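You operate a simulated robot arm through the tools that you are given. There is no shell and no other tool. Be economical: measure what you need, move in short steps, check, and stop when the job is done.

The job below is to be done with a simulated robot arm. You get a single attempt, and the scene is never put back.

JOB
Vent and switch off the rig; put valve 3 and the plug back.
Fine: air to 0 before the contact slide is drawn back, power off before the plug; purple tray and grey tray. Set down upright: what you pick out, square plug.

The check looks at the end state, three seconds after you hand in, the way a careful person would. Anything else that was tipped, shoved, dropped, spilled or broken makes it a failure.

ROBOT AND FRAMES
A 6-joint arm with a four-finger gripper on a trunk, on a base that drives. Base frame: it is fixed to the floor where the robot stands at the start and does not move with it; the origin is under the middle of the robot, x ahead of it, y to its left, z up; the surface under the hand at the start is at about z = 780. Units: mm, degrees, N and s.
With the tool pointing down near the work surface it reaches from about 240 to 680 mm from the robot's upright axis, wherever it stands. Its first joint turns from -166.0 to 166.0 degrees. Places, roughly: air dial [500, -100, 800]; contact slide [600, -100, 800]; grey tray [700, -200, 700]; purple tray [700, 0, 700]; switch of the test rig [500, 0, 800]. Payload 3.43 kg.
The tool frame sits at the grasp point between the pads (the TCP): z along the fingers, y along the line on which they close. The tips reach 30 mm beyond it. The gripper opens to 120 mm. The gripper's body begins 85 mm behind the TCP.
Orientation is that of the tool frame in the base frame, as [roll, pitch, yaw] about the fixed x, y, z axes, in that order (R = Rz(yaw) Ry(pitch) Rx(roll)). With the fingers straight down and closing along the base's y, the tool's x points along the base's -x, its y along +y and its z along -z.

CONTROLS
- The arm moves only by the tool drive_tool. Its argument "targets" is a list of rows, each a list of 2 entries, a list of its own where there are three numbers: the shift along the base's x, y, z in units of 30 mm (1.0 is 30 mm), then the turn, a rotation vector about the base's x, y, z in units of 5 degrees (1.0 is 5 degrees). In form: [[[dx, dy, dz], [ax, ay, az]], ...]. A call has 1 to 12 rows; each row shifts and turns the commanded pose from where the row before left it. "jaw" is the closure, from 0 (fully open) to 1 (shut), set as the call begins (left out, the last holds). A call with a number of a shift or a turn outside -1 to 1 is refused whole. Each row takes 0.2 s and may step no farther than 50 mm and 8.6 degrees from the row before; otherwise, or with a gripper value out of range, the whole call is refused. A pose out of reach is approached as far as the arm can. The call stops where the force on the tool passes 40 N (or 10 N more than at its start, if that is more) or the arm is blocked; 0.2 s more then pass. Each finger halts on what it meets, pressing with about 33 N; the grip force reading is that of the motor and also rises with nothing between the fingers. The clock runs only during rows and for 0.2 s after the last one: add rows that do not move to give the fingers time. It gives the time, the measured TCP pose, the force on the tool (base axes), the opening and the grip force at its end, in the units of the frame above (readings bear some noise), with the torque about the TCP (base axes, N m) and any sound that the robot's microphone picked up.
- Cameras (640 x 400 px; columns grow to the right, rows downward): "scene" is now at [51.4, 116.3, 1646.4]; the picture's right is [-0.26, -0.97, 0.00], its down [-0.76, 0.20, -0.62] and it looks along [0.60, -0.16, -0.78] (base axes); focal length 278 px, centre (320, 200). "wrist" rides on the gripper at [71, -17, -121] in the tool frame; the picture's right is [0.23, 0.97, 0.00], its down [-0.81, 0.19, -0.55] and it looks along [-0.54, 0.13, 0.83] (tool axes); focal length 275 px, centre (320, 200). There is no depth. A picture from a camera that has moved, and an enlarged one, comes with that camera's place and axes in the base frame and with its lens. The place of the scene camera against the robot may be out by one fixed shift of up to 12 mm in any direction.
- snapshot(camera): a new picture of that camera. No time passes.
- move_column(by): slides the trunk up (or, below 0, down) by that many mm; the arm and the scene camera ride with it, the base frame stays. It gives what a move gives, with no picture.
- roll_base(legs): drives the robot by 1 to 6 legs, each [ahead, left, turn to the left] in mm, mm and degrees, along the robot's own axes; the way and the turn of a leg run together, so that a leg with both is an arc; at most 1500 mm and 180 degrees a leg. The arm and the cameras ride along, it lands a little off, and it stops where it bumps. It gives what a move gives.
- head_to(pan, tilt): turns the head with the scene camera to pan (to the left, within 120 degrees either way) and tilt (down, from -29 to 69), counted from straight ahead of the robot. It gives what a move gives.
- close_up(camera, box): a new picture of the part [left, top, right, bottom] of that camera's present view, enlarged. No time passes.
- close_job(): hands the job in; it is judged then, once.

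Go step by step. Nothing tells you exact positions but the pictures and the camera data: compare them with the known pose of the tool, close in by small moves and look again before you grip or let go. The budget is 120 turns and 78 pictures, counting those below and the enlarged ones. Unless the task says otherwise, let go and move clear before handing in, and close with one line.

The tools are called after ">>>" as name(argument=value, ...) on one line, values as JSON. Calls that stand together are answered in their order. drive_tool: Moves the arm, as the interface text tells. Its arguments: {"type":"object","properties":{"targets":{"type":"array"},"jaw":{"type":"number"}},"required":["targets"]} The other tools are called the same way: move_column (by) slides the trunk up or down; roll_base (legs) drives the base; head_to (pan, tilt) turns the head that bears the scene camera; snapshot (camera) takes a picture; close_up (camera, box) takes an enlarged picture of a part of a camera's view; close_job () hands the job in.

At the start:

```text
clock: 0.0
ee_pos: [461.0, -143.8, 1098.8]
ee_rot: [-179.9, 0.0, 179.9]
contact_force: [1.0, -0.3, 0.6]
torque: [-0.02, 0.01, -0.04]
gripper_width: 120.3
finger_force: 0.0
trunk travel left (down, up): [-175.0, 265.0]
robot x, y, heading: [1.6, -2.2, 0.2]
head pan, tilt: [-15.1, 51.5]
```

scene: 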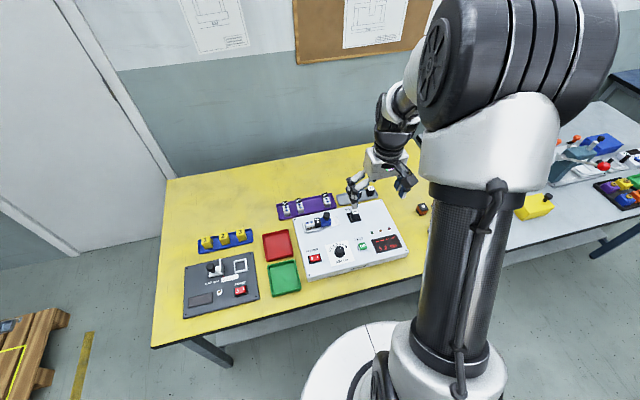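
wrist: 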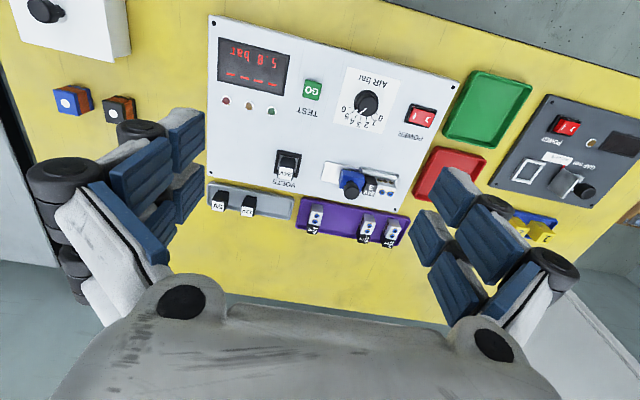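

I see the white rig with display, air dial, red power switch, a plug in "VOLTS" socket and a valve held by the blue contact slide; the purple tray holds valves, the grey tray plugs. I'll enlarge views first.

>>> close_up(camera="wrist", box=[200, 130, 420, 260])

>>> close_up(camera="wrist", box=[200, 20, 460, 180])

>>> close_up(camera="scene", box=[260, 170, 420, 280])

```text
2.91 times, centred on (310, 195) of wrist
camera zoom: at [389.0, -160.7, 1219.4], right [-0.23, 0.97, 0.0], down [0.81, 0.19, 0.55], along [0.54, 0.13, -0.83], focal length 801 px, centre (349, 214)
```

zoom: 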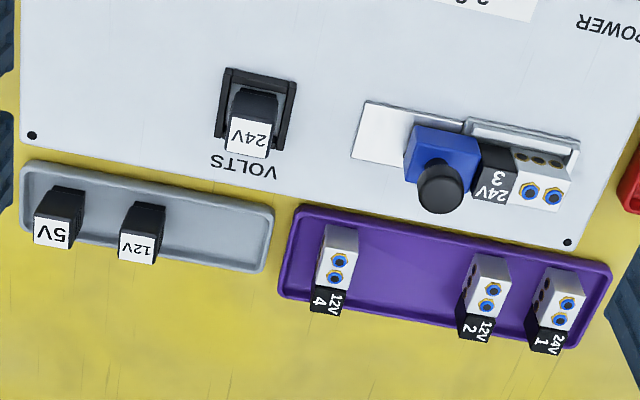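

```text
2.46 times, centred on (330, 100) of wrist
camera zoom: at [389.0, -160.7, 1219.4], right [-0.23, 0.97, 0.0], down [0.81, 0.19, 0.55], along [0.54, 0.13, -0.83], focal length 678 px, centre (295, 446)
```

zoom: 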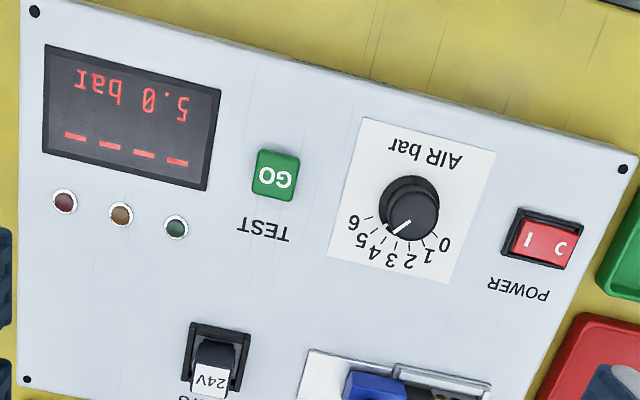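

```text
3.64 times, centred on (340, 225) of scene
camera zoom: at [51.4, 116.3, 1646.4], right [-0.26, -0.97, 0.0], down [-0.76, 0.2, -0.62], along [0.6, -0.16, -0.78], focal length 1010 px, centre (247, 109)
```

zoom: 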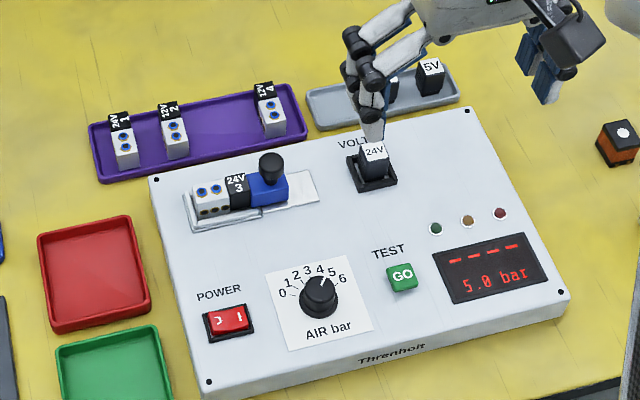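

The rig display reads 5.0 bar, the slide is against valve 3, and the 24V plug is the one in the socket. From the wrist ray the dial is near (480,-67); I move above it to refine.

>>> drive_tool(targets=[[[0.16, 0.64, -0.9], [0, 0, 0]], [[0.16, 0.64, -0.9], [0, 0, 0]], [[0.16, 0.64, -0.9], [0, 0, 0]], [[0.16, 0.64, -0.9], [0, 0, 0]], [[0, 0, 0], [0, 0, 0]]], jaw=0)

>>> snapshot(camera="wrist")

```text
clock: 1.2
ee_pos: [479.8, -64.9, 986.8]
ee_rot: [-180.0, -0.1, -180.0]
contact_force: [-1.0, 0.2, -0.3]
torque: [0.0, -0.06, 0.01]
gripper_width: 120.1
finger_force: 0.1
trunk travel left (down, up): [-175.0, 265.0]
robot x, y, heading: [-0.0, 3.1, 0.1]
head pan, tilt: [-15.1, 51.5]
```

```text
72 pictures are left
camera wrist: at [406.9, -83.3, 1108.6], right [-0.23, 0.97, 0.0], down [0.81, 0.19, 0.55], along [0.54, 0.13, -0.83], focal length 275 px, centre (320, 200)
```

wrist: 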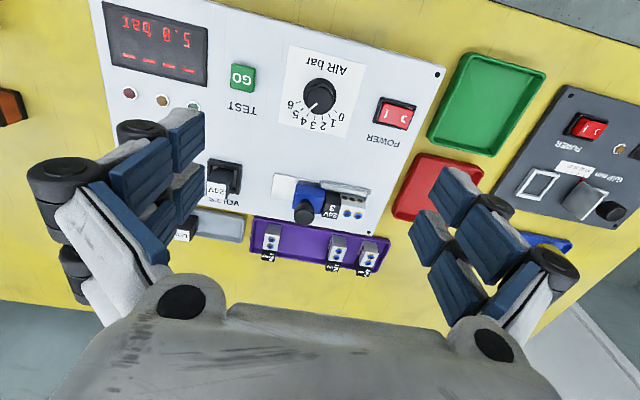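

I take close-ups here to triangulate against the first pose.

>>> close_up(camera="wrist", box=[220, 20, 460, 170])

>>> close_up(camera="wrist", box=[180, 140, 420, 290])

```text
2.67 times, centred on (340, 95) of wrist
camera zoom: at [406.9, -83.3, 1108.6], right [-0.23, 0.97, 0.0], down [0.81, 0.19, 0.55], along [0.54, 0.13, -0.83], focal length 734 px, centre (267, 480)
```

zoom: 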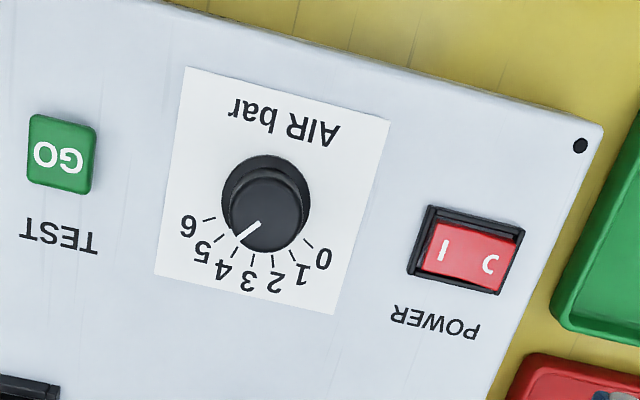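

```text
2.67 times, centred on (300, 215) of wrist
camera zoom: at [406.9, -83.3, 1108.6], right [-0.23, 0.97, 0.0], down [0.81, 0.19, 0.55], along [0.54, 0.13, -0.83], focal length 734 px, centre (373, 160)
```

zoom: 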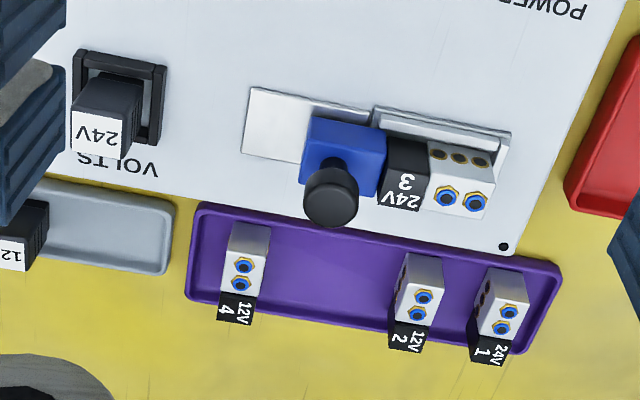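

Panel top is flat at z≈781 and aligned with the base axes; the dial sits at about (477,-66), pointer at 5, needing about +100° turn. I pre-turn the hand -50° and descend to z≈867 with jaws half closed, then look.

>>> drive_tool(targets=[[[-0.1, -0.05, -0.4], [0, 0, -1]], [[0, 0, -0.4], [0, 0, -1]], [[0, 0, -0.4], [0, 0, -1]], [[0, 0, -0.4], [0, 0, -1]], [[0, 0, -0.4], [0, 0, -1]], [[0, 0, -0.4], [0, 0, -1]], [[0, 0, -0.4], [0, 0, -1]], [[0, 0, -0.4], [0, 0, -1]], [[0, 0, -0.4], [0, 0, -1]], [[0, 0, -0.4], [0, 0, -1]], [[0, 0, 0], [0, 0, 0]]], jaw=0.5)

>>> snapshot(camera="wrist")

```text
clock: 3.6
ee_pos: [478.1, -66.7, 870.5]
ee_rot: [-179.9, 0.0, 129.9]
contact_force: [0.7, 0.4, -0.4]
torque: [-0.06, 0.0, -0.03]
gripper_width: 59.9
finger_force: 0.1
trunk travel left (down, up): [-175.0, 265.0]
robot x, y, heading: [2.2, -2.2, 0.1]
head pan, tilt: [-15.1, 51.5]
```

```text
69 pictures are left
camera wrist: at [418.1, -24.1, 991.8], right [0.6, 0.8, 0.0], down [0.67, -0.5, 0.55], along [0.44, -0.33, -0.83], focal length 275 px, centre (320, 200)
```

wrist: 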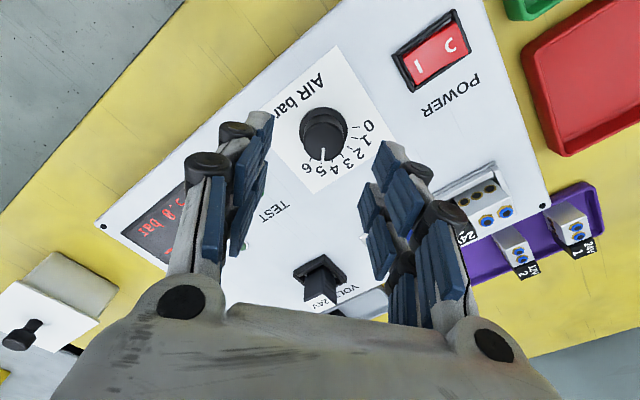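

>>> close_up(camera="wrist", box=[260, 80, 420, 180])

```text
4.00 times, centred on (340, 130) of wrist
camera zoom: at [418.1, -24.1, 991.8], right [0.6, 0.8, 0.0], down [0.67, -0.5, 0.55], along [0.44, -0.33, -0.83], focal length 1101 px, centre (240, 480)
```

zoom: 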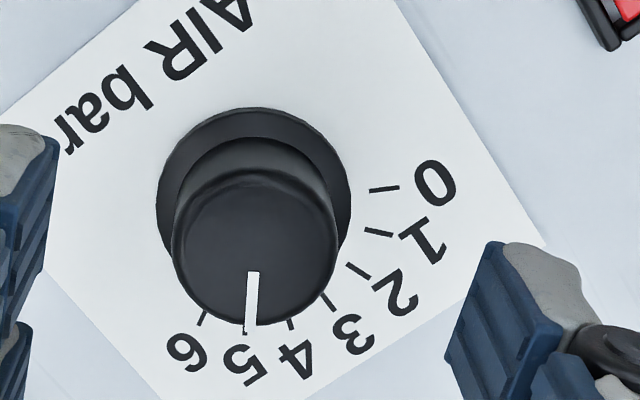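

Knob axis is about (476,-65), top z≈815, radius ≈14. I go down to z≈822 and close.

>>> drive_tool(targets=[[[-0.06, 0.05, -0.6], [0, 0, 0]], [[0, 0, -0.6], [0, 0, 0]], [[0, 0, -0.4], [0, 0, 0]], [[0, 0, 0], [0, 0, 0]]])

>>> drive_tool(targets=[[[0, 0, 0], [0, 0, 0]], [[0, 0, 0], [0, 0, 0]], [[0, 0, 0], [0, 0, 0]], [[0, 0, 0], [0, 0, 0]]], jaw=0.85)

```text
clock: 4.6
ee_pos: [473.4, -66.2, 823.7]
ee_rot: [179.9, 0.0, 130.0]
contact_force: [1.1, -0.8, 0.7]
torque: [-0.04, -0.01, -0.01]
gripper_width: 60.0
finger_force: 0.1
trunk travel left (down, up): [-175.0, 265.0]
robot x, y, heading: [-0.4, -1.3, 0.1]
head pan, tilt: [-15.1, 51.5]
```

```text
clock: 5.6
ee_pos: [479.0, -64.2, 822.5]
ee_rot: [179.8, 0.3, 130.0]
contact_force: [20.3, 13.3, -4.2]
torque: [0.14, -0.82, 0.0]
gripper_width: 28.2
finger_force: 39.6
trunk travel left (down, up): [-175.0, 265.0]
robot x, y, heading: [3.0, -0.7, -0.2]
head pan, tilt: [-15.1, 51.5]
```

Gripped; a lateral force of 24 N means the knob is a few mm further along +x+y, so I ease the hand that way.

>>> drive_tool(targets=[[[0.077, 0.064, 0], [0, 0, 0]], [[0, 0, 0], [0, 0, 0]]])

```text
clock: 6.2
ee_pos: [479.1, -66.4, 824.5]
ee_rot: [180.0, 0.2, 129.9]
contact_force: [15.5, 3.4, 9.8]
torque: [-0.31, -0.59, 0.02]
gripper_width: 28.0
finger_force: 44.9
trunk travel left (down, up): [-175.0, 265.0]
robot x, y, heading: [-0.5, 1.5, 0.1]
head pan, tilt: [-15.1, 51.5]
```

>>> drive_tool(targets=[[[0.06, 0.02, 0], [0, 0, 0]], [[0, 0, 0], [0, 0, 0]]])

```text
clock: 6.8
ee_pos: [479.3, -66.1, 823.4]
ee_rot: [179.9, 0.1, 129.9]
contact_force: [8.4, -8.4, 20.8]
torque: [-0.91, -0.68, 0.01]
gripper_width: 28.2
finger_force: 44.9
trunk travel left (down, up): [-175.0, 265.0]
robot x, y, heading: [3.1, -1.5, -0.1]
head pan, tilt: [-15.1, 51.5]
```

>>> drive_tool(targets=[[[0.03, -0.04, 0.06], [0, 0, 0]], [[0, 0, 0], [0, 0, 0]]])

```text
clock: 7.4
ee_pos: [479.4, -65.2, 823.2]
ee_rot: [-179.8, -0.1, 130.0]
contact_force: [4.5, -7.3, 5.6]
torque: [-0.58, -0.64, 0.01]
gripper_width: 28.2
finger_force: 45.0
trunk travel left (down, up): [-175.0, 265.0]
robot x, y, heading: [0.1, -1.8, 0.1]
head pan, tilt: [-15.1, 51.5]
```

Forces are now small; I turn the dial +50° first and watch.

>>> drive_tool(targets=[[[0, -0.02, 0], [0, 0, 1]], [[0, 0, 0], [0, 0, 1]], [[0, 0, 0], [0, 0, 1]], [[0, 0, 0], [0, 0, 1]], [[0, 0, 0], [0, 0, 1]], [[0, 0, 0], [0, 0, 1]], [[0, 0, 0], [0, 0, 1]], [[0, 0, 0], [0, 0, 1]], [[0, 0, 0], [0, 0, 1]], [[0, 0, 0], [0, 0, 1]]])

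>>> close_up(camera="scene", box=[260, 170, 420, 280])

```text
clock: 9.6
ee_pos: [479.8, -66.3, 823.8]
ee_rot: [-179.9, -0.3, -179.9]
contact_force: [-9.2, 3.7, -25.7]
torque: [0.08, 0.45, 0.03]
gripper_width: 28.1
finger_force: 45.0
trunk travel left (down, up): [-175.0, 265.0]
robot x, y, heading: [-2.7, -0.4, -0.1]
head pan, tilt: [-15.1, 51.5]
```

```text
3.64 times, centred on (340, 225) of scene
camera zoom: at [52.4, 116.6, 1646.2], right [-0.26, -0.97, 0.0], down [-0.76, 0.2, -0.62], along [0.6, -0.16, -0.78], focal length 1010 px, centre (247, 109)
```

zoom: 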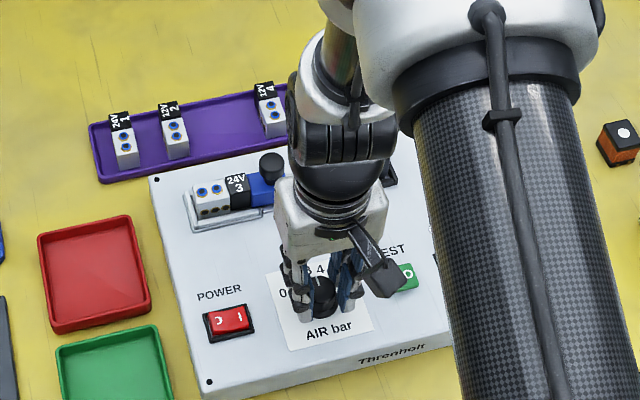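

>>> close_up(camera="wrist", box=[160, 60, 480, 260])

```text
2.00 times, centred on (320, 160) of wrist
camera zoom: at [408.0, -83.6, 945.0], right [-0.23, 0.97, 0.0], down [0.81, 0.19, 0.55], along [0.53, 0.13, -0.84], focal length 551 px, centre (320, 280)
```

zoom: 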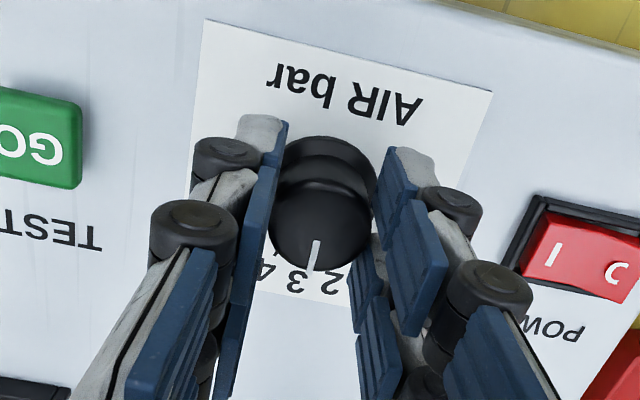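

The pointer moved from 5 to about 2.5 with the hand; another +50° brings it to 0.

>>> drive_tool(targets=[[[0, 0, -0.03], [0, 0, 1]], [[0, 0, 0], [0, 0, 1]], [[0, 0, 0], [0, 0, 1]], [[0, 0, 0], [0, 0, 1]], [[0, 0, 0], [0, 0, 1]], [[0, 0, 0], [0, 0, 1]], [[0, 0, 0], [0, 0, 1]], [[0, 0, 0], [0, 0, 1]], [[0, 0, 0], [0, 0, 1]], [[0, 0, 0], [0, 0, 1]], [[0, 0, 0], [0, 0, 0]]])

>>> close_up(camera="wrist", box=[160, 60, 480, 260])

```text
clock: 12.0
ee_pos: [480.0, -66.9, 825.3]
ee_rot: [179.9, 0.1, -129.9]
contact_force: [-14.9, -13.9, -13.3]
torque: [-0.45, 0.4, -0.01]
gripper_width: 27.9
finger_force: 44.8
trunk travel left (down, up): [-175.0, 265.0]
robot x, y, heading: [1.3, 0.2, -0.0]
head pan, tilt: [-15.1, 51.5]
```

```text
2.00 times, centred on (320, 160) of wrist
camera zoom: at [446.3, -132.6, 944.7], right [-0.89, 0.45, 0.0], down [0.37, 0.74, 0.55], along [0.25, 0.5, -0.83], focal length 551 px, centre (320, 280)
```

zoom: 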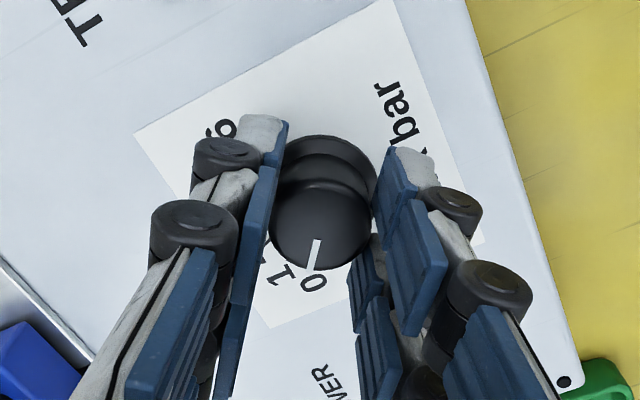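

The pointer is at 0. I release, rise, and verify with the display.

>>> drive_tool(targets=[[[0, 0, 0], [0, 0, 0]], [[0, 0, 0], [0, 0, 0]], [[0, 0, 0], [0, 0, 0]]], jaw=0.5)

>>> drive_tool(targets=[[[0, 0, 0.8], [0, 0, 0]], [[0, 0, 0.8], [0, 0, -1]], [[0, 0, 0.8], [0, 0, -1]], [[0, 0, 0.8], [0, 0, -1]], [[0, 0, 0.8], [0, 0, -1]], [[0, 0, 0.8], [0, 0, -1]], [[0, 0, 0], [0, 0, -1]], [[0, 0, 0], [0, 0, -1]], [[0, 0, 0], [0, 0, -1]], [[0, 0, 0], [0, 0, -1]], [[0, 0, 0], [0, 0, -1]], [[0, 0, 0], [0, 0, 0]]])

>>> close_up(camera="wrist", box=[80, 0, 480, 250])

```text
clock: 12.8
ee_pos: [481.2, -65.5, 824.5]
ee_rot: [-179.9, 0.1, -129.9]
contact_force: [0.1, -0.4, -0.3]
torque: [-0.03, 0.01, 0.0]
gripper_width: 60.1
finger_force: 0.0
trunk travel left (down, up): [-175.0, 265.0]
robot x, y, heading: [1.7, -2.2, 0.2]
head pan, tilt: [-15.1, 51.5]
```

```text
clock: 15.4
ee_pos: [480.5, -65.7, 967.6]
ee_rot: [179.9, 0.0, 180.0]
contact_force: [-0.1, -1.1, 0.6]
torque: [-0.01, 0.04, -0.02]
gripper_width: 60.2
finger_force: 0.0
trunk travel left (down, up): [-175.0, 265.0]
robot x, y, heading: [0.3, 0.0, 0.1]
head pan, tilt: [-15.1, 51.5]
```

```text
1.60 times, centred on (280, 125) of wrist
camera zoom: at [408.5, -82.2, 1088.0], right [-0.23, 0.97, 0.0], down [0.81, 0.19, 0.55], along [0.54, 0.13, -0.83], focal length 440 px, centre (384, 320)
```

zoom: 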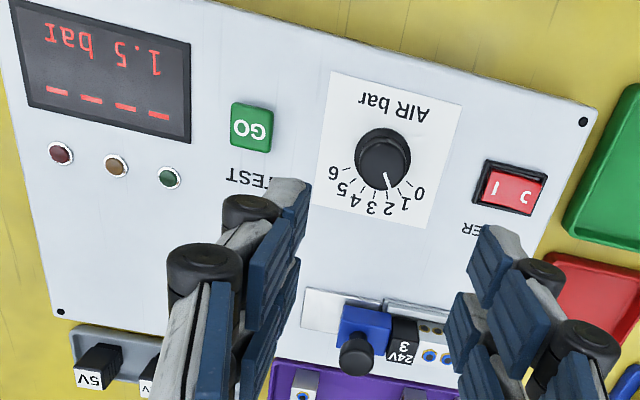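

Display says 1.5 bar; I check whether it is still falling or the dial is not yet at 0.

>>> drive_tool(targets=[[[0, 0, 0], [0, 0, 0]], [[0, 0, 0], [0, 0, 0]], [[0, 0, 0], [0, 0, 0]], [[0, 0, 0], [0, 0, 0]], [[0, 0, 0], [0, 0, 0]]])

>>> close_up(camera="wrist", box=[80, 0, 400, 200])

```text
clock: 16.6
ee_pos: [481.1, -64.4, 968.5]
ee_rot: [-180.0, 0.1, 180.0]
contact_force: [0.0, -0.2, -0.5]
torque: [-0.01, 0.01, 0.03]
gripper_width: 60.3
finger_force: 0.0
trunk travel left (down, up): [-175.0, 265.0]
robot x, y, heading: [0.2, -2.0, -0.1]
head pan, tilt: [-15.1, 51.5]
```

```text
2.00 times, centred on (240, 100) of wrist
camera zoom: at [408.6, -82.3, 1088.0], right [-0.23, 0.97, 0.0], down [0.81, 0.19, 0.55], along [0.54, 0.13, -0.83], focal length 551 px, centre (480, 400)
```

zoom: 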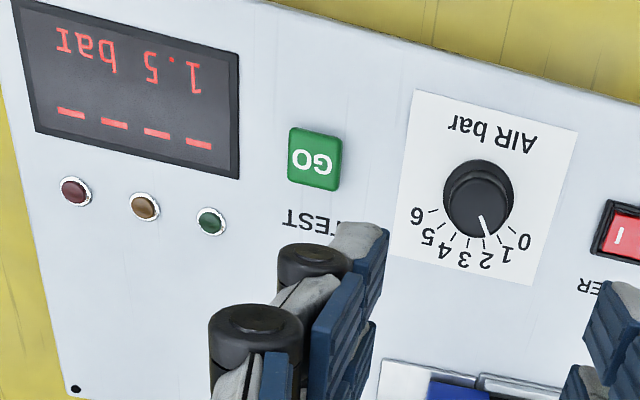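

The dial turned only 70° (slip); it is at 1.5 bar. I re-grip and turn further.

>>> drive_tool(targets=[[[0, 0, -0.8], [0, 0, 0]], [[0, 0, -0.8], [0, 0, 0]], [[0, 0, -0.8], [0, 0, 0]], [[0, 0, -0.8], [0, 0, 0]], [[0, 0, -0.8], [0, 0, 0]], [[0, 0, -0.85], [0, 0, 0]], [[0, 0, 0], [0, 0, 0]]])

>>> drive_tool(targets=[[[0, 0, 0], [0, 0, 0]], [[0, 0, 0], [0, 0, 0]], [[0, 0, 0], [0, 0, 0]], [[0, 0, 0], [0, 0, 0]]], jaw=1.0)

```text
clock: 18.2
ee_pos: [481.3, -66.0, 822.2]
ee_rot: [-180.0, 0.0, 180.0]
contact_force: [-0.2, -0.4, -0.2]
torque: [0.02, -0.05, 0.0]
gripper_width: 59.7
finger_force: 0.0
trunk travel left (down, up): [-175.0, 265.0]
robot x, y, heading: [2.3, -0.9, -0.0]
head pan, tilt: [-15.1, 51.5]
```

```text
clock: 19.2
ee_pos: [480.7, -66.1, 821.7]
ee_rot: [180.0, -0.1, 180.0]
contact_force: [-2.1, -10.7, -1.0]
torque: [-0.33, 0.18, 0.01]
gripper_width: 28.1
finger_force: 41.6
trunk travel left (down, up): [-175.0, 265.0]
robot x, y, heading: [-3.8, -0.3, -0.1]
head pan, tilt: [-15.1, 51.5]
```

>>> drive_tool(targets=[[[0, -0.04, 0], [0, 0, 0.6]], [[0, 0, 0], [0, 0, 0.6]], [[0, 0, 0], [0, 0, 0.6]], [[0, 0, 0], [0, 0, 0.6]], [[0, 0, 0], [0, 0, 0.6]], [[0, 0, 0], [0, 0, 0.6]], [[0, 0, 0], [0, 0, 0.6]], [[0, 0, 0], [0, 0, 0.6]], [[0, 0, 0], [0, 0, 0.6]], [[0, 0, 0], [0, 0, 0.6]], [[0, 0, 0], [0, 0, 0]]])

>>> close_up(camera="wrist", box=[160, 60, 480, 260])

```text
clock: 21.6
ee_pos: [480.7, -65.9, 821.6]
ee_rot: [-179.9, 0.0, -149.9]
contact_force: [-3.0, 10.6, 16.5]
torque: [0.36, 0.04, -0.59]
gripper_width: 28.0
finger_force: 45.2
trunk travel left (down, up): [-175.0, 265.0]
robot x, y, heading: [-0.4, 1.5, 0.1]
head pan, tilt: [-15.1, 51.5]
```

```text
2.00 times, centred on (320, 160) of wrist
camera zoom: at [425.8, -116.7, 942.6], right [-0.69, 0.73, 0.0], down [0.61, 0.57, 0.55], along [0.4, 0.38, -0.83], focal length 551 px, centre (320, 280)
```

zoom: 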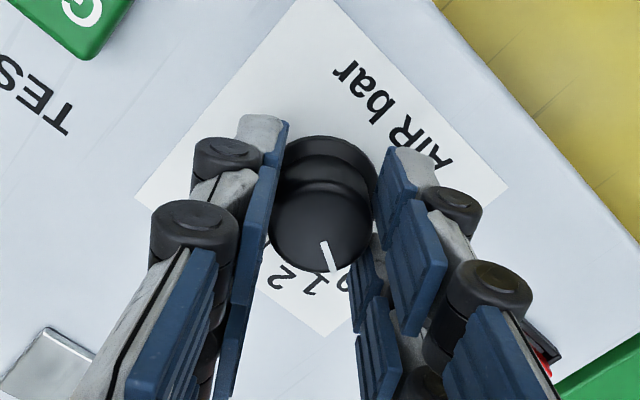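

The wrist torque (-0.59 N m) suggests the stop at 0 has been reached. I release and verify.

>>> drive_tool(targets=[[[0, 0, 0], [0, 0, 0]], [[0, 0, 0], [0, 0, 0]], [[0, 0, 0], [0, 0, 0]]], jaw=0.5)

>>> drive_tool(targets=[[[0, 0, 0.8], [0, 0, 0]], [[0, 0, 0.8], [0, 0, -1]], [[0, 0, 0.8], [0, 0, -1]], [[0, 0, 0.8], [0, 0, -1]], [[0, 0, 0.8], [0, 0, -1]], [[0, 0, 0.8], [0, 0, -1]], [[0, 0, 0], [0, 0, -1]], [[0, 0, 0], [0, 0, 0]]])

>>> close_up(camera="wrist", box=[80, 0, 480, 250])

```text
clock: 22.4
ee_pos: [480.7, -67.1, 820.5]
ee_rot: [179.9, 0.0, -150.1]
contact_force: [0.3, -0.2, 0.0]
torque: [0.0, 0.01, 0.01]
gripper_width: 59.8
finger_force: 0.2
trunk travel left (down, up): [-175.0, 265.0]
robot x, y, heading: [-1.6, -1.2, -0.0]
head pan, tilt: [-15.1, 51.5]
```

```text
clock: 24.2
ee_pos: [479.9, -66.8, 965.4]
ee_rot: [-180.0, 0.0, -180.0]
contact_force: [0.1, -0.2, 0.5]
torque: [-0.03, 0.03, -0.01]
gripper_width: 59.9
finger_force: 0.0
trunk travel left (down, up): [-175.0, 265.0]
robot x, y, heading: [-0.2, -0.1, 0.1]
head pan, tilt: [-15.1, 51.5]
```

```text
1.60 times, centred on (280, 125) of wrist
camera zoom: at [407.4, -84.1, 1086.2], right [-0.23, 0.97, 0.0], down [0.81, 0.19, 0.55], along [0.54, 0.13, -0.83], focal length 440 px, centre (384, 320)
```

zoom: 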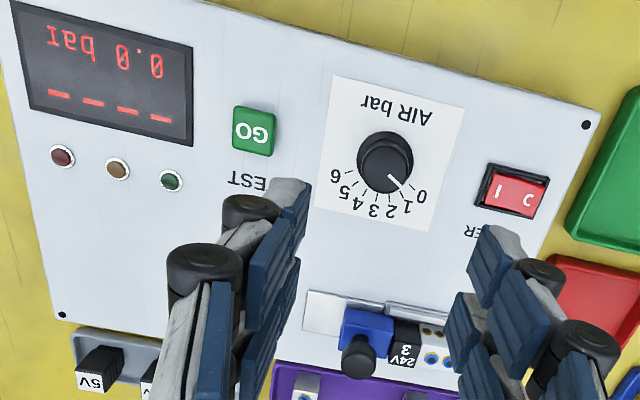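

Display shows 0.0 bar. Next: power switch, centre about (480,22), "O" half at y≈33; I close the fingers and go above it.

>>> drive_tool(targets=[[[0.03, 0.82, 0], [0, 0, 0]], [[0, 0.82, 0], [0, 0, 0]], [[0, 0.82, 0], [0, 0, 0]], [[0, 0.8, -0.8], [0, 0, 0]], [[0, 0, -0.8], [0, 0, 0]], [[0, 0, -0.8], [0, 0, 0]], [[0, 0, -0.8], [0, 0, 0]], [[0, 0, -0.8], [0, 0, 0]], [[0, 0, 0], [0, 0, 0]]], jaw=1.0)

>>> close_up(camera="wrist", box=[200, 80, 440, 230])

```text
clock: 26.2
ee_pos: [484.5, 30.2, 841.5]
ee_rot: [180.0, 0.1, 180.0]
contact_force: [-0.2, 0.0, -0.4]
torque: [-0.01, 0.03, 0.0]
gripper_width: 0.1
finger_force: 32.8
trunk travel left (down, up): [-175.0, 265.0]
robot x, y, heading: [-2.3, 0.6, -0.1]
head pan, tilt: [-15.1, 51.5]
```

```text
2.67 times, centred on (320, 155) of wrist
camera zoom: at [410.7, 12.5, 963.7], right [-0.23, 0.97, 0.0], down [0.81, 0.19, 0.55], along [0.54, 0.13, -0.83], focal length 734 px, centre (320, 320)
```

zoom: 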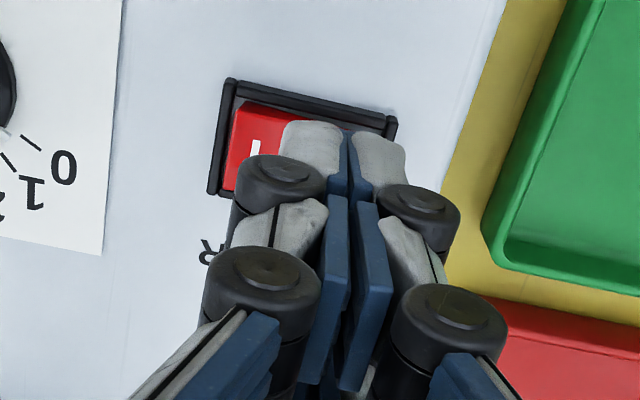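

The switch frame spans y 2–44; fingers at y≈30–31 will press only the O half. Descending in small steps.

>>> drive_tool(targets=[[[-0.05, 0.03, -0.2], [0, 0, 0]], [[0, 0, -0.15], [0, 0, 0]], [[0, 0, -0.1], [0, 0, 0]], [[0, 0, -0.1], [0, 0, 0]], [[0, 0, -0.1], [0, 0, 0]], [[0, 0, -0.1], [0, 0, 0]], [[0, 0, -0.1], [0, 0, 0]]])

>>> close_up(camera="wrist", box=[200, 80, 440, 230])

```text
clock: 27.8
ee_pos: [479.0, 32.5, 819.8]
ee_rot: [-179.9, 0.0, -180.0]
contact_force: [0.4, 0.3, 0.7]
torque: [-0.01, -0.01, -0.01]
gripper_width: 0.0
finger_force: 33.1
trunk travel left (down, up): [-175.0, 265.0]
robot x, y, heading: [1.1, -3.3, -0.2]
head pan, tilt: [-15.1, 51.5]
```

```text
2.67 times, centred on (320, 155) of wrist
camera zoom: at [407.5, 14.8, 940.1], right [-0.23, 0.97, 0.0], down [0.81, 0.19, 0.55], along [0.54, 0.13, -0.83], focal length 734 px, centre (320, 320)
```

zoom: 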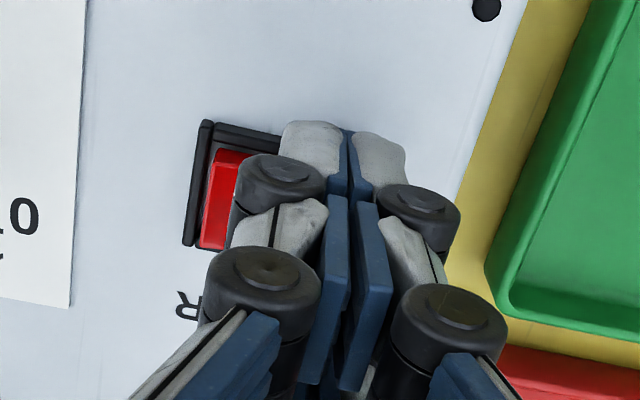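

No contact yet (tips ≈789). I continue down a little more.

>>> drive_tool(targets=[[[0, -0.03, -0.06], [0, 0, 0]], [[0, 0, -0.06], [0, 0, 0]], [[0, 0, -0.06], [0, 0, 0]], [[0, 0, -0.06], [0, 0, 0]]])

>>> close_up(camera="wrist", box=[200, 80, 440, 230])

```text
clock: 28.6
ee_pos: [479.5, 30.6, 819.1]
ee_rot: [179.9, 0.1, -180.0]
contact_force: [-7.7, 2.1, 24.5]
torque: [-0.12, 0.26, -0.06]
gripper_width: 0.1
finger_force: 33.2
trunk travel left (down, up): [-175.0, 265.0]
robot x, y, heading: [-0.6, -3.2, -0.1]
head pan, tilt: [-15.1, 51.5]
stopped in row 4: the force on the tool passed its limit at 44 N (the readings are from after the stop); the commanded pose is now the measured one
```

```text
2.67 times, centred on (320, 155) of wrist
camera zoom: at [407.3, 14.3, 939.5], right [-0.23, 0.97, 0.0], down [0.81, 0.19, 0.56], along [0.54, 0.13, -0.83], focal length 734 px, centre (320, 320)
```

zoom: 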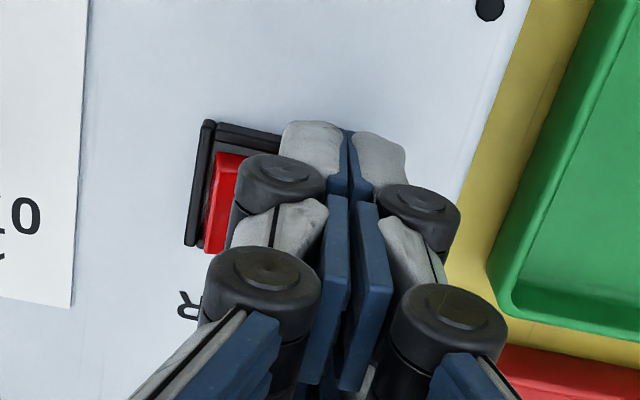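

I lift to see whether the rocker flipped and whether the display went dark.

>>> drive_tool(targets=[[[0, 0, 0.8], [0, 0, 0]], [[0, 0, 0.9], [0, 0, 0]], [[0, 0, 0.9], [0, 0, 0]], [[0, 0, 0.9], [0, 0, 0]], [[0, -0.9, 0.9], [0, 0, 0]], [[0, -0.9, 0.5], [0, 0, 0]], [[0, 0, 0], [0, 0, 0]]])

>>> snapshot(camera="wrist")

```text
clock: 30.2
ee_pos: [483.6, -23.4, 962.2]
ee_rot: [-180.0, 0.1, 180.0]
contact_force: [0.1, 0.6, 0.2]
torque: [-0.01, -0.01, 0.01]
gripper_width: 0.0
finger_force: 32.6
trunk travel left (down, up): [-175.0, 265.0]
robot x, y, heading: [-0.1, 1.0, 0.2]
head pan, tilt: [-15.1, 51.5]
```

```text
57 pictures are left
camera wrist: at [409.9, -40.3, 1081.9], right [-0.23, 0.97, 0.0], down [0.81, 0.19, 0.55], along [0.54, 0.13, -0.83], focal length 275 px, centre (320, 200)
```

wrist: 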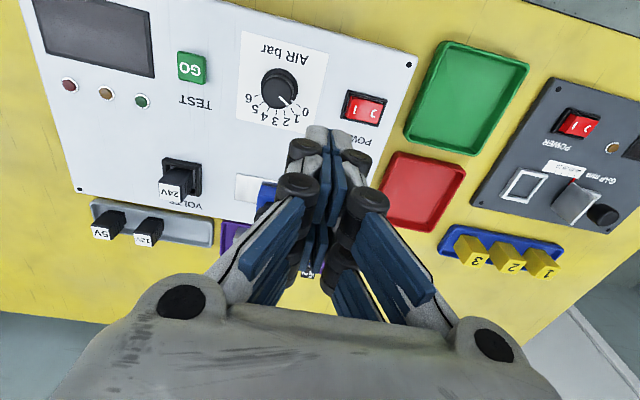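

Display is dark: power is off. Now the contact slide: I move over it with the jaws open and look.

>>> drive_tool(targets=[[[0.9, -0.5, 0], [0, 0, 0]], [[0.9, -0.5, 0], [0, 0, 0]], [[0.9, -0.5, 0], [0, 0, 0]], [[0, 0, 0], [0, 0, 0]], [[0, 0, 0], [0, 0, 0]], [[0, 0, 0], [0, 0, 0]], [[0, 0, 0], [0, 0, 0]], [[0, 0, 0], [0, 0, 0]]], jaw=0)

>>> snapshot(camera="wrist")

>>> close_up(camera="wrist", box=[240, 80, 400, 180])

```text
clock: 32.0
ee_pos: [561.9, -68.6, 964.9]
ee_rot: [-179.9, 0.3, 179.9]
contact_force: [-0.1, 0.1, 0.2]
torque: [0.0, -0.01, 0.01]
gripper_width: 119.8
finger_force: 0.1
trunk travel left (down, up): [-175.0, 265.0]
robot x, y, heading: [0.5, -0.4, -0.2]
head pan, tilt: [-15.1, 51.5]
```

```text
56 pictures are left
camera wrist: at [489.4, -85.9, 1085.0], right [-0.23, 0.97, 0.0], down [0.81, 0.19, 0.56], along [0.54, 0.13, -0.83], focal length 275 px, centre (320, 200)
```

wrist: 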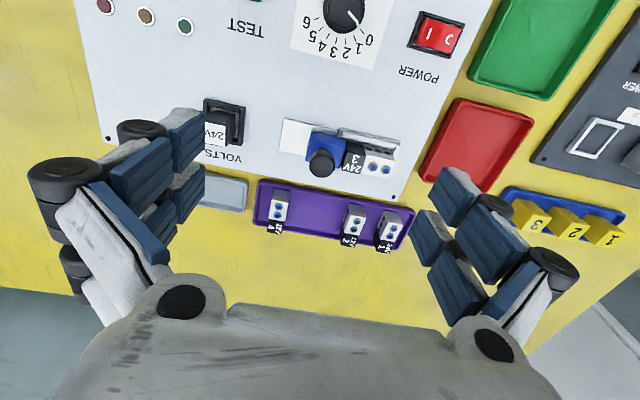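

```text
4.00 times, centred on (320, 130) of wrist
camera zoom: at [489.4, -85.9, 1085.0], right [-0.23, 0.97, 0.0], down [0.81, 0.19, 0.56], along [0.54, 0.13, -0.83], focal length 1101 px, centre (320, 480)
```

zoom: 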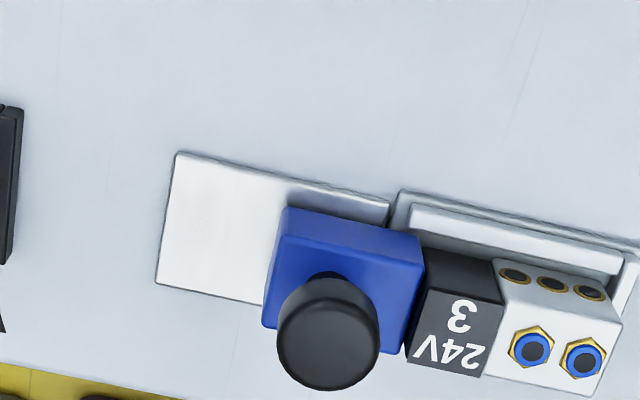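

Slide knob top is about (601,-59,850), valve 3 top z≈818. I go above the knob with narrower jaws and check.

>>> drive_tool(targets=[[[0.7, 0.16, -0.6], [0, 0, 0]], [[0.65, 0.16, -0.6], [0, 0, 0]], [[0, 0, -0.6], [0, 0, 0]], [[0, 0, -0.5], [0, 0, 0]], [[0, 0, 0], [0, 0, 0]], [[0, 0, 0], [0, 0, 0]]], jaw=0.6)

>>> snapshot(camera="wrist")

```text
clock: 33.4
ee_pos: [603.1, -57.2, 894.0]
ee_rot: [180.0, 0.1, 180.0]
contact_force: [0.4, -0.1, 0.1]
torque: [-0.01, -0.04, 0.04]
gripper_width: 47.9
finger_force: 0.1
trunk travel left (down, up): [-175.0, 265.0]
robot x, y, heading: [-2.1, 0.7, 0.1]
head pan, tilt: [-15.1, 51.5]
```

```text
54 pictures are left
camera wrist: at [530.4, -74.6, 1015.0], right [-0.23, 0.97, 0.0], down [0.81, 0.19, 0.56], along [0.54, 0.13, -0.83], focal length 275 px, centre (320, 200)
```

wrist: 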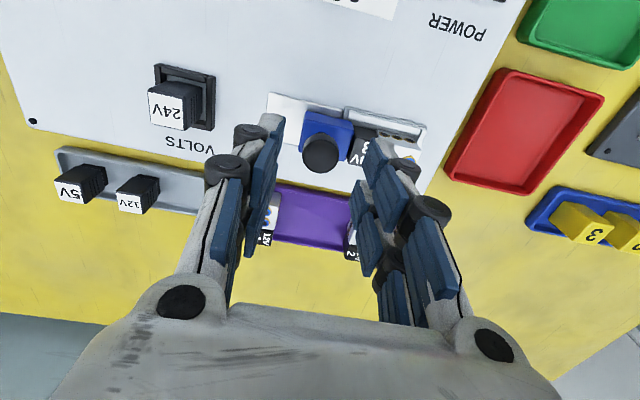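

The knob is centred between the fingers. Descend to z≈858 and close.

>>> drive_tool(targets=[[[0, 0, -0.6], [0, 0, 0]], [[0, 0, -0.55], [0, 0, 0]], [[0, 0, 0], [0, 0, 0]]])

>>> drive_tool(targets=[[[0, 0, 0], [0, 0, 0]], [[0, 0, 0], [0, 0, 0]], [[0, 0, 0], [0, 0, 0]], [[0, 0, 0], [0, 0, 0]]], jaw=0.83)

>>> close_up(camera="wrist", box=[200, 80, 440, 230])

```text
clock: 34.2
ee_pos: [602.4, -58.9, 861.9]
ee_rot: [179.9, 0.1, 179.9]
contact_force: [1.2, -0.5, 0.7]
torque: [0.01, 0.02, 0.02]
gripper_width: 48.0
finger_force: 0.0
trunk travel left (down, up): [-175.0, 265.0]
robot x, y, heading: [2.9, -1.1, 0.1]
head pan, tilt: [-15.1, 51.5]
```

```text
clock: 35.2
ee_pos: [603.3, -59.3, 861.0]
ee_rot: [-179.9, 0.3, 180.0]
contact_force: [0.3, 1.1, -1.5]
torque: [0.04, -0.02, 0.03]
gripper_width: 25.3
finger_force: 44.5
trunk travel left (down, up): [-175.0, 265.0]
robot x, y, heading: [-0.2, 1.5, -0.5]
head pan, tilt: [-15.1, 51.5]
```

```text
2.67 times, centred on (320, 155) of wrist
camera zoom: at [530.9, -75.9, 981.8], right [-0.23, 0.97, 0.0], down [0.81, 0.19, 0.56], along [0.54, 0.13, -0.83], focal length 734 px, centre (320, 320)
```

zoom: 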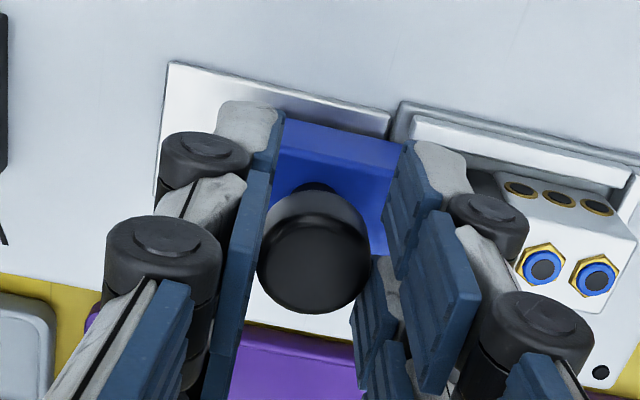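

Gripped. Drawing the slide back along -y.

>>> drive_tool(targets=[[[0, -0.15, 0], [0, 0, 0]], [[0, -0.15, 0], [0, 0, 0]], [[0, -0.15, 0], [0, 0, 0]], [[0, -0.15, 0], [0, 0, 0]], [[0, -0.15, 0], [0, 0, 0]], [[0, -0.1, 0], [0, 0, 0]], [[0, -0.1, 0], [0, 0, 0]], [[0, -0.1, 0], [0, 0, 0]]])

>>> close_up(camera="wrist", box=[200, 80, 440, 230])

```text
clock: 37.1
ee_pos: [602.6, -81.1, 861.1]
ee_rot: [179.7, 0.0, -179.7]
contact_force: [-1.7, 12.2, 6.5]
torque: [0.71, -0.23, 0.06]
gripper_width: 25.2
finger_force: 45.1
trunk travel left (down, up): [-175.0, 265.0]
robot x, y, heading: [2.1, -1.3, 0.2]
head pan, tilt: [-15.1, 51.5]
stopped in row 8: the force on the tool passed its limit at 41 N (the readings are from after the stop); the commanded pose is now the measured one
```

```text
2.67 times, centred on (320, 155) of wrist
camera zoom: at [531.0, -99.0, 981.6], right [-0.23, 0.97, 0.01], down [0.81, 0.19, 0.56], along [0.54, 0.14, -0.83], focal length 734 px, centre (320, 320)
```

zoom: 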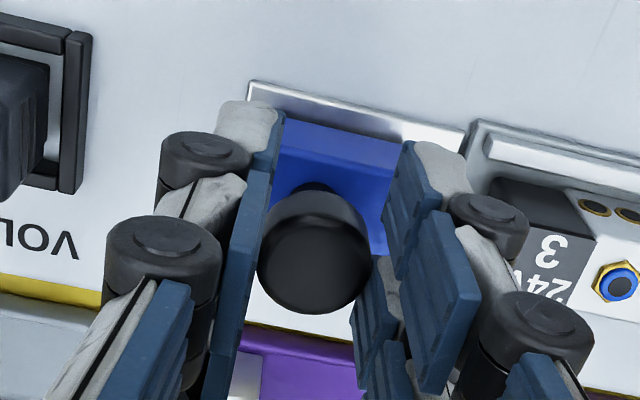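

The slide reached its end stop (~22 mm). I release, rise and look at valve 3 and the trays.

>>> drive_tool(targets=[[[0, 0, 0], [0, 0, 0]], [[0, 0, 0], [0, 0, 0]], [[0, 0, 0], [0, 0, 0]]], jaw=0.65)

>>> drive_tool(targets=[[[0, 0, 0.8], [0, 0, 0]], [[0, 0, 0.9], [0, 0, 0]], [[-0.3, 0.7, 0.9], [0, 0, 0]], [[-0.3, 0.9, 0.5], [0, 0, 0]], [[0, 0.5, 0], [0, 0, 0]], [[0, 0, 0], [0, 0, 0]]], jaw=0.0)

>>> close_up(camera="wrist", box=[160, 60, 480, 260])

```text
clock: 37.9
ee_pos: [604.0, -83.8, 860.2]
ee_rot: [179.8, 0.1, -179.8]
contact_force: [-0.5, -0.1, 0.0]
torque: [0.02, 0.02, 0.0]
gripper_width: 41.8
finger_force: 0.0
trunk travel left (down, up): [-175.0, 265.0]
robot x, y, heading: [1.6, 0.9, 0.3]
head pan, tilt: [-15.1, 51.5]
```

```text
clock: 39.3
ee_pos: [584.4, -21.1, 954.6]
ee_rot: [179.9, 0.1, -179.9]
contact_force: [-0.1, -0.2, 0.5]
torque: [0.0, 0.02, -0.04]
gripper_width: 119.9
finger_force: 0.1
trunk travel left (down, up): [-175.0, 265.0]
robot x, y, heading: [-3.9, -1.6, -0.1]
head pan, tilt: [-15.1, 51.5]
```

```text
2.00 times, centred on (320, 160) of wrist
camera zoom: at [511.5, -38.8, 1074.8], right [-0.23, 0.97, 0.0], down [0.81, 0.19, 0.56], along [0.54, 0.13, -0.83], focal length 551 px, centre (320, 280)
```

zoom: 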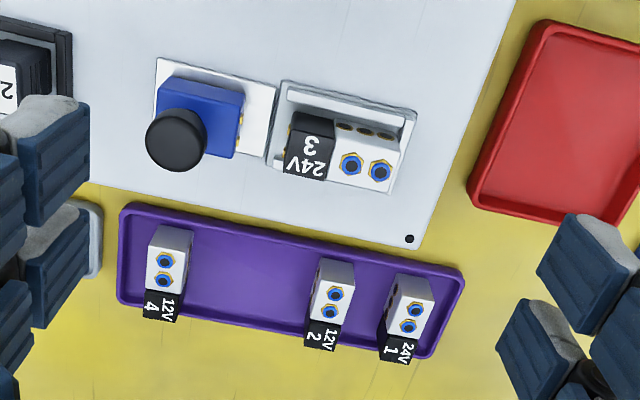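

>>> close_up(camera="wrist", box=[280, 90, 376, 150])

>>> close_up(camera="wrist", box=[210, 150, 402, 270])

```text
6.67 times, centred on (328, 120) of wrist
camera zoom: at [511.5, -38.8, 1074.8], right [-0.23, 0.97, 0.0], down [0.81, 0.19, 0.56], along [0.54, 0.13, -0.83], focal length 1835 px, centre (267, 733)
```

zoom: 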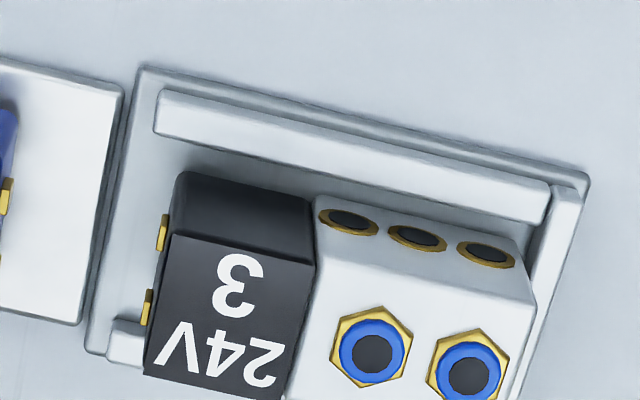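

```text
3.33 times, centred on (306, 210) of wrist
camera zoom: at [511.5, -38.8, 1074.8], right [-0.23, 0.97, 0.0], down [0.81, 0.19, 0.56], along [0.54, 0.13, -0.83], focal length 918 px, centre (367, 167)
```

zoom: 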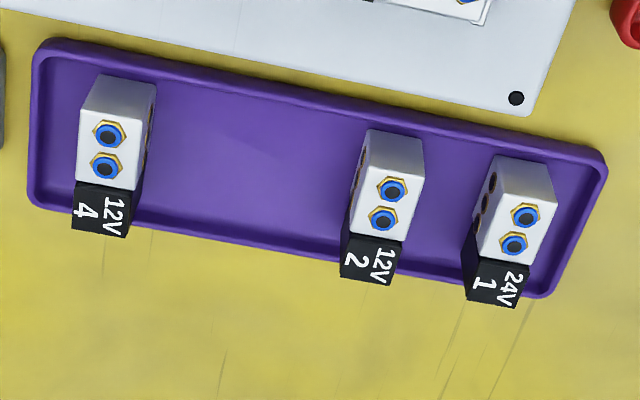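

Valve 3 sits at about (609,-6), long axis along y; tray slot for 3 is the gap between 4 and 2 at about (730,-37), which is beyond 680 mm reach. I drive the base 130 mm ahead first.

>>> roll_base(legs=[[130, 0, 0]])

>>> snapshot(camera="scene")

>>> snapshot(camera="wrist")

```text
clock: 40.6
ee_pos: [712.1, -19.5, 954.0]
ee_rot: [179.7, 0.0, -179.7]
contact_force: [-1.0, -0.3, -0.9]
torque: [0.02, 0.04, 0.01]
gripper_width: 120.2
finger_force: 0.1
trunk travel left (down, up): [-175.0, 265.0]
robot x, y, heading: [126.4, -3.6, 0.0]
head pan, tilt: [-15.1, 51.5]
```

```text
48 pictures are left
camera scene: at [180.1, 117.4, 1646.3], right [-0.26, -0.97, 0.0], down [-0.76, 0.2, -0.62], along [0.6, -0.16, -0.78], focal length 278 px, centre (320, 200)
```

scene: 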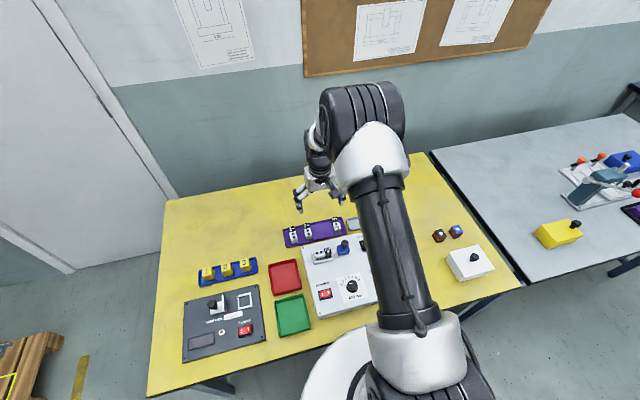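

```text
47 pictures are left
camera wrist: at [640.2, -38.2, 1074.1], right [-0.23, 0.97, 0.0], down [0.81, 0.19, 0.55], along [0.54, 0.13, -0.83], focal length 275 px, centre (320, 200)
```

wrist: 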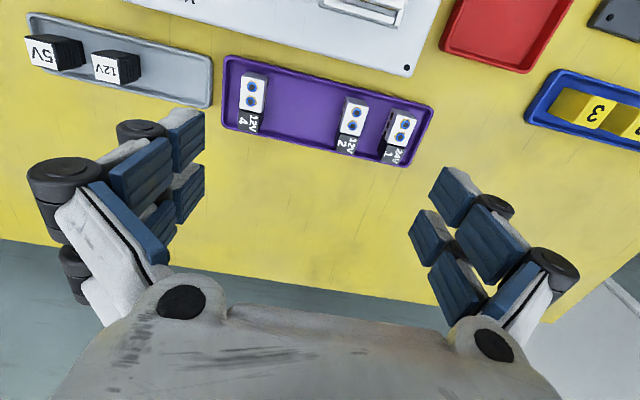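

>>> close_up(camera="wrist", box=[210, 45, 450, 195])

>>> close_up(camera="wrist", box=[10, 0, 250, 150])

```text
2.67 times, centred on (330, 120) of wrist
camera zoom: at [640.2, -38.2, 1074.1], right [-0.23, 0.97, 0.0], down [0.81, 0.19, 0.55], along [0.54, 0.13, -0.83], focal length 734 px, centre (293, 413)
```

zoom: 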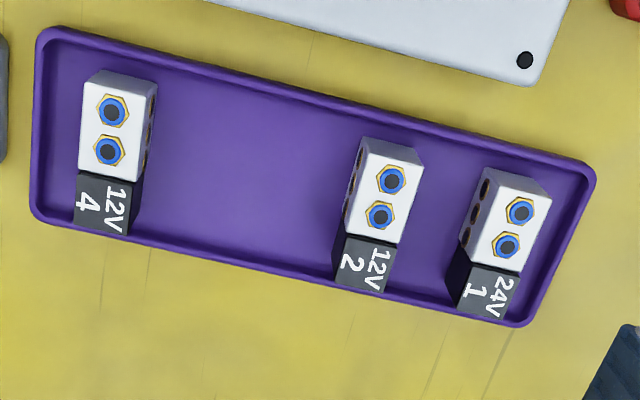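

```text
2.67 times, centred on (130, 75) of wrist
camera zoom: at [640.2, -38.2, 1074.1], right [-0.23, 0.97, 0.0], down [0.81, 0.19, 0.55], along [0.54, 0.13, -0.83], focal length 734 px, centre (827, 533)
```

zoom: 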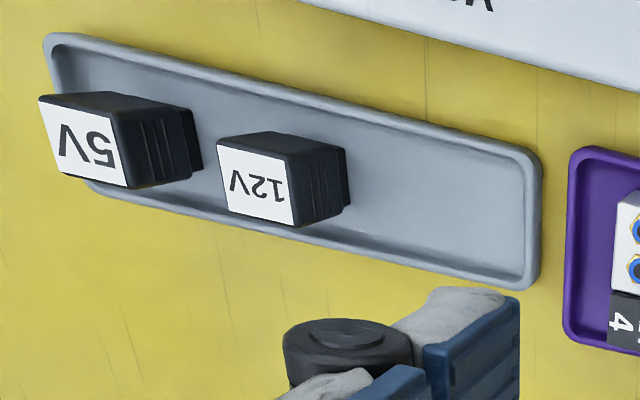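

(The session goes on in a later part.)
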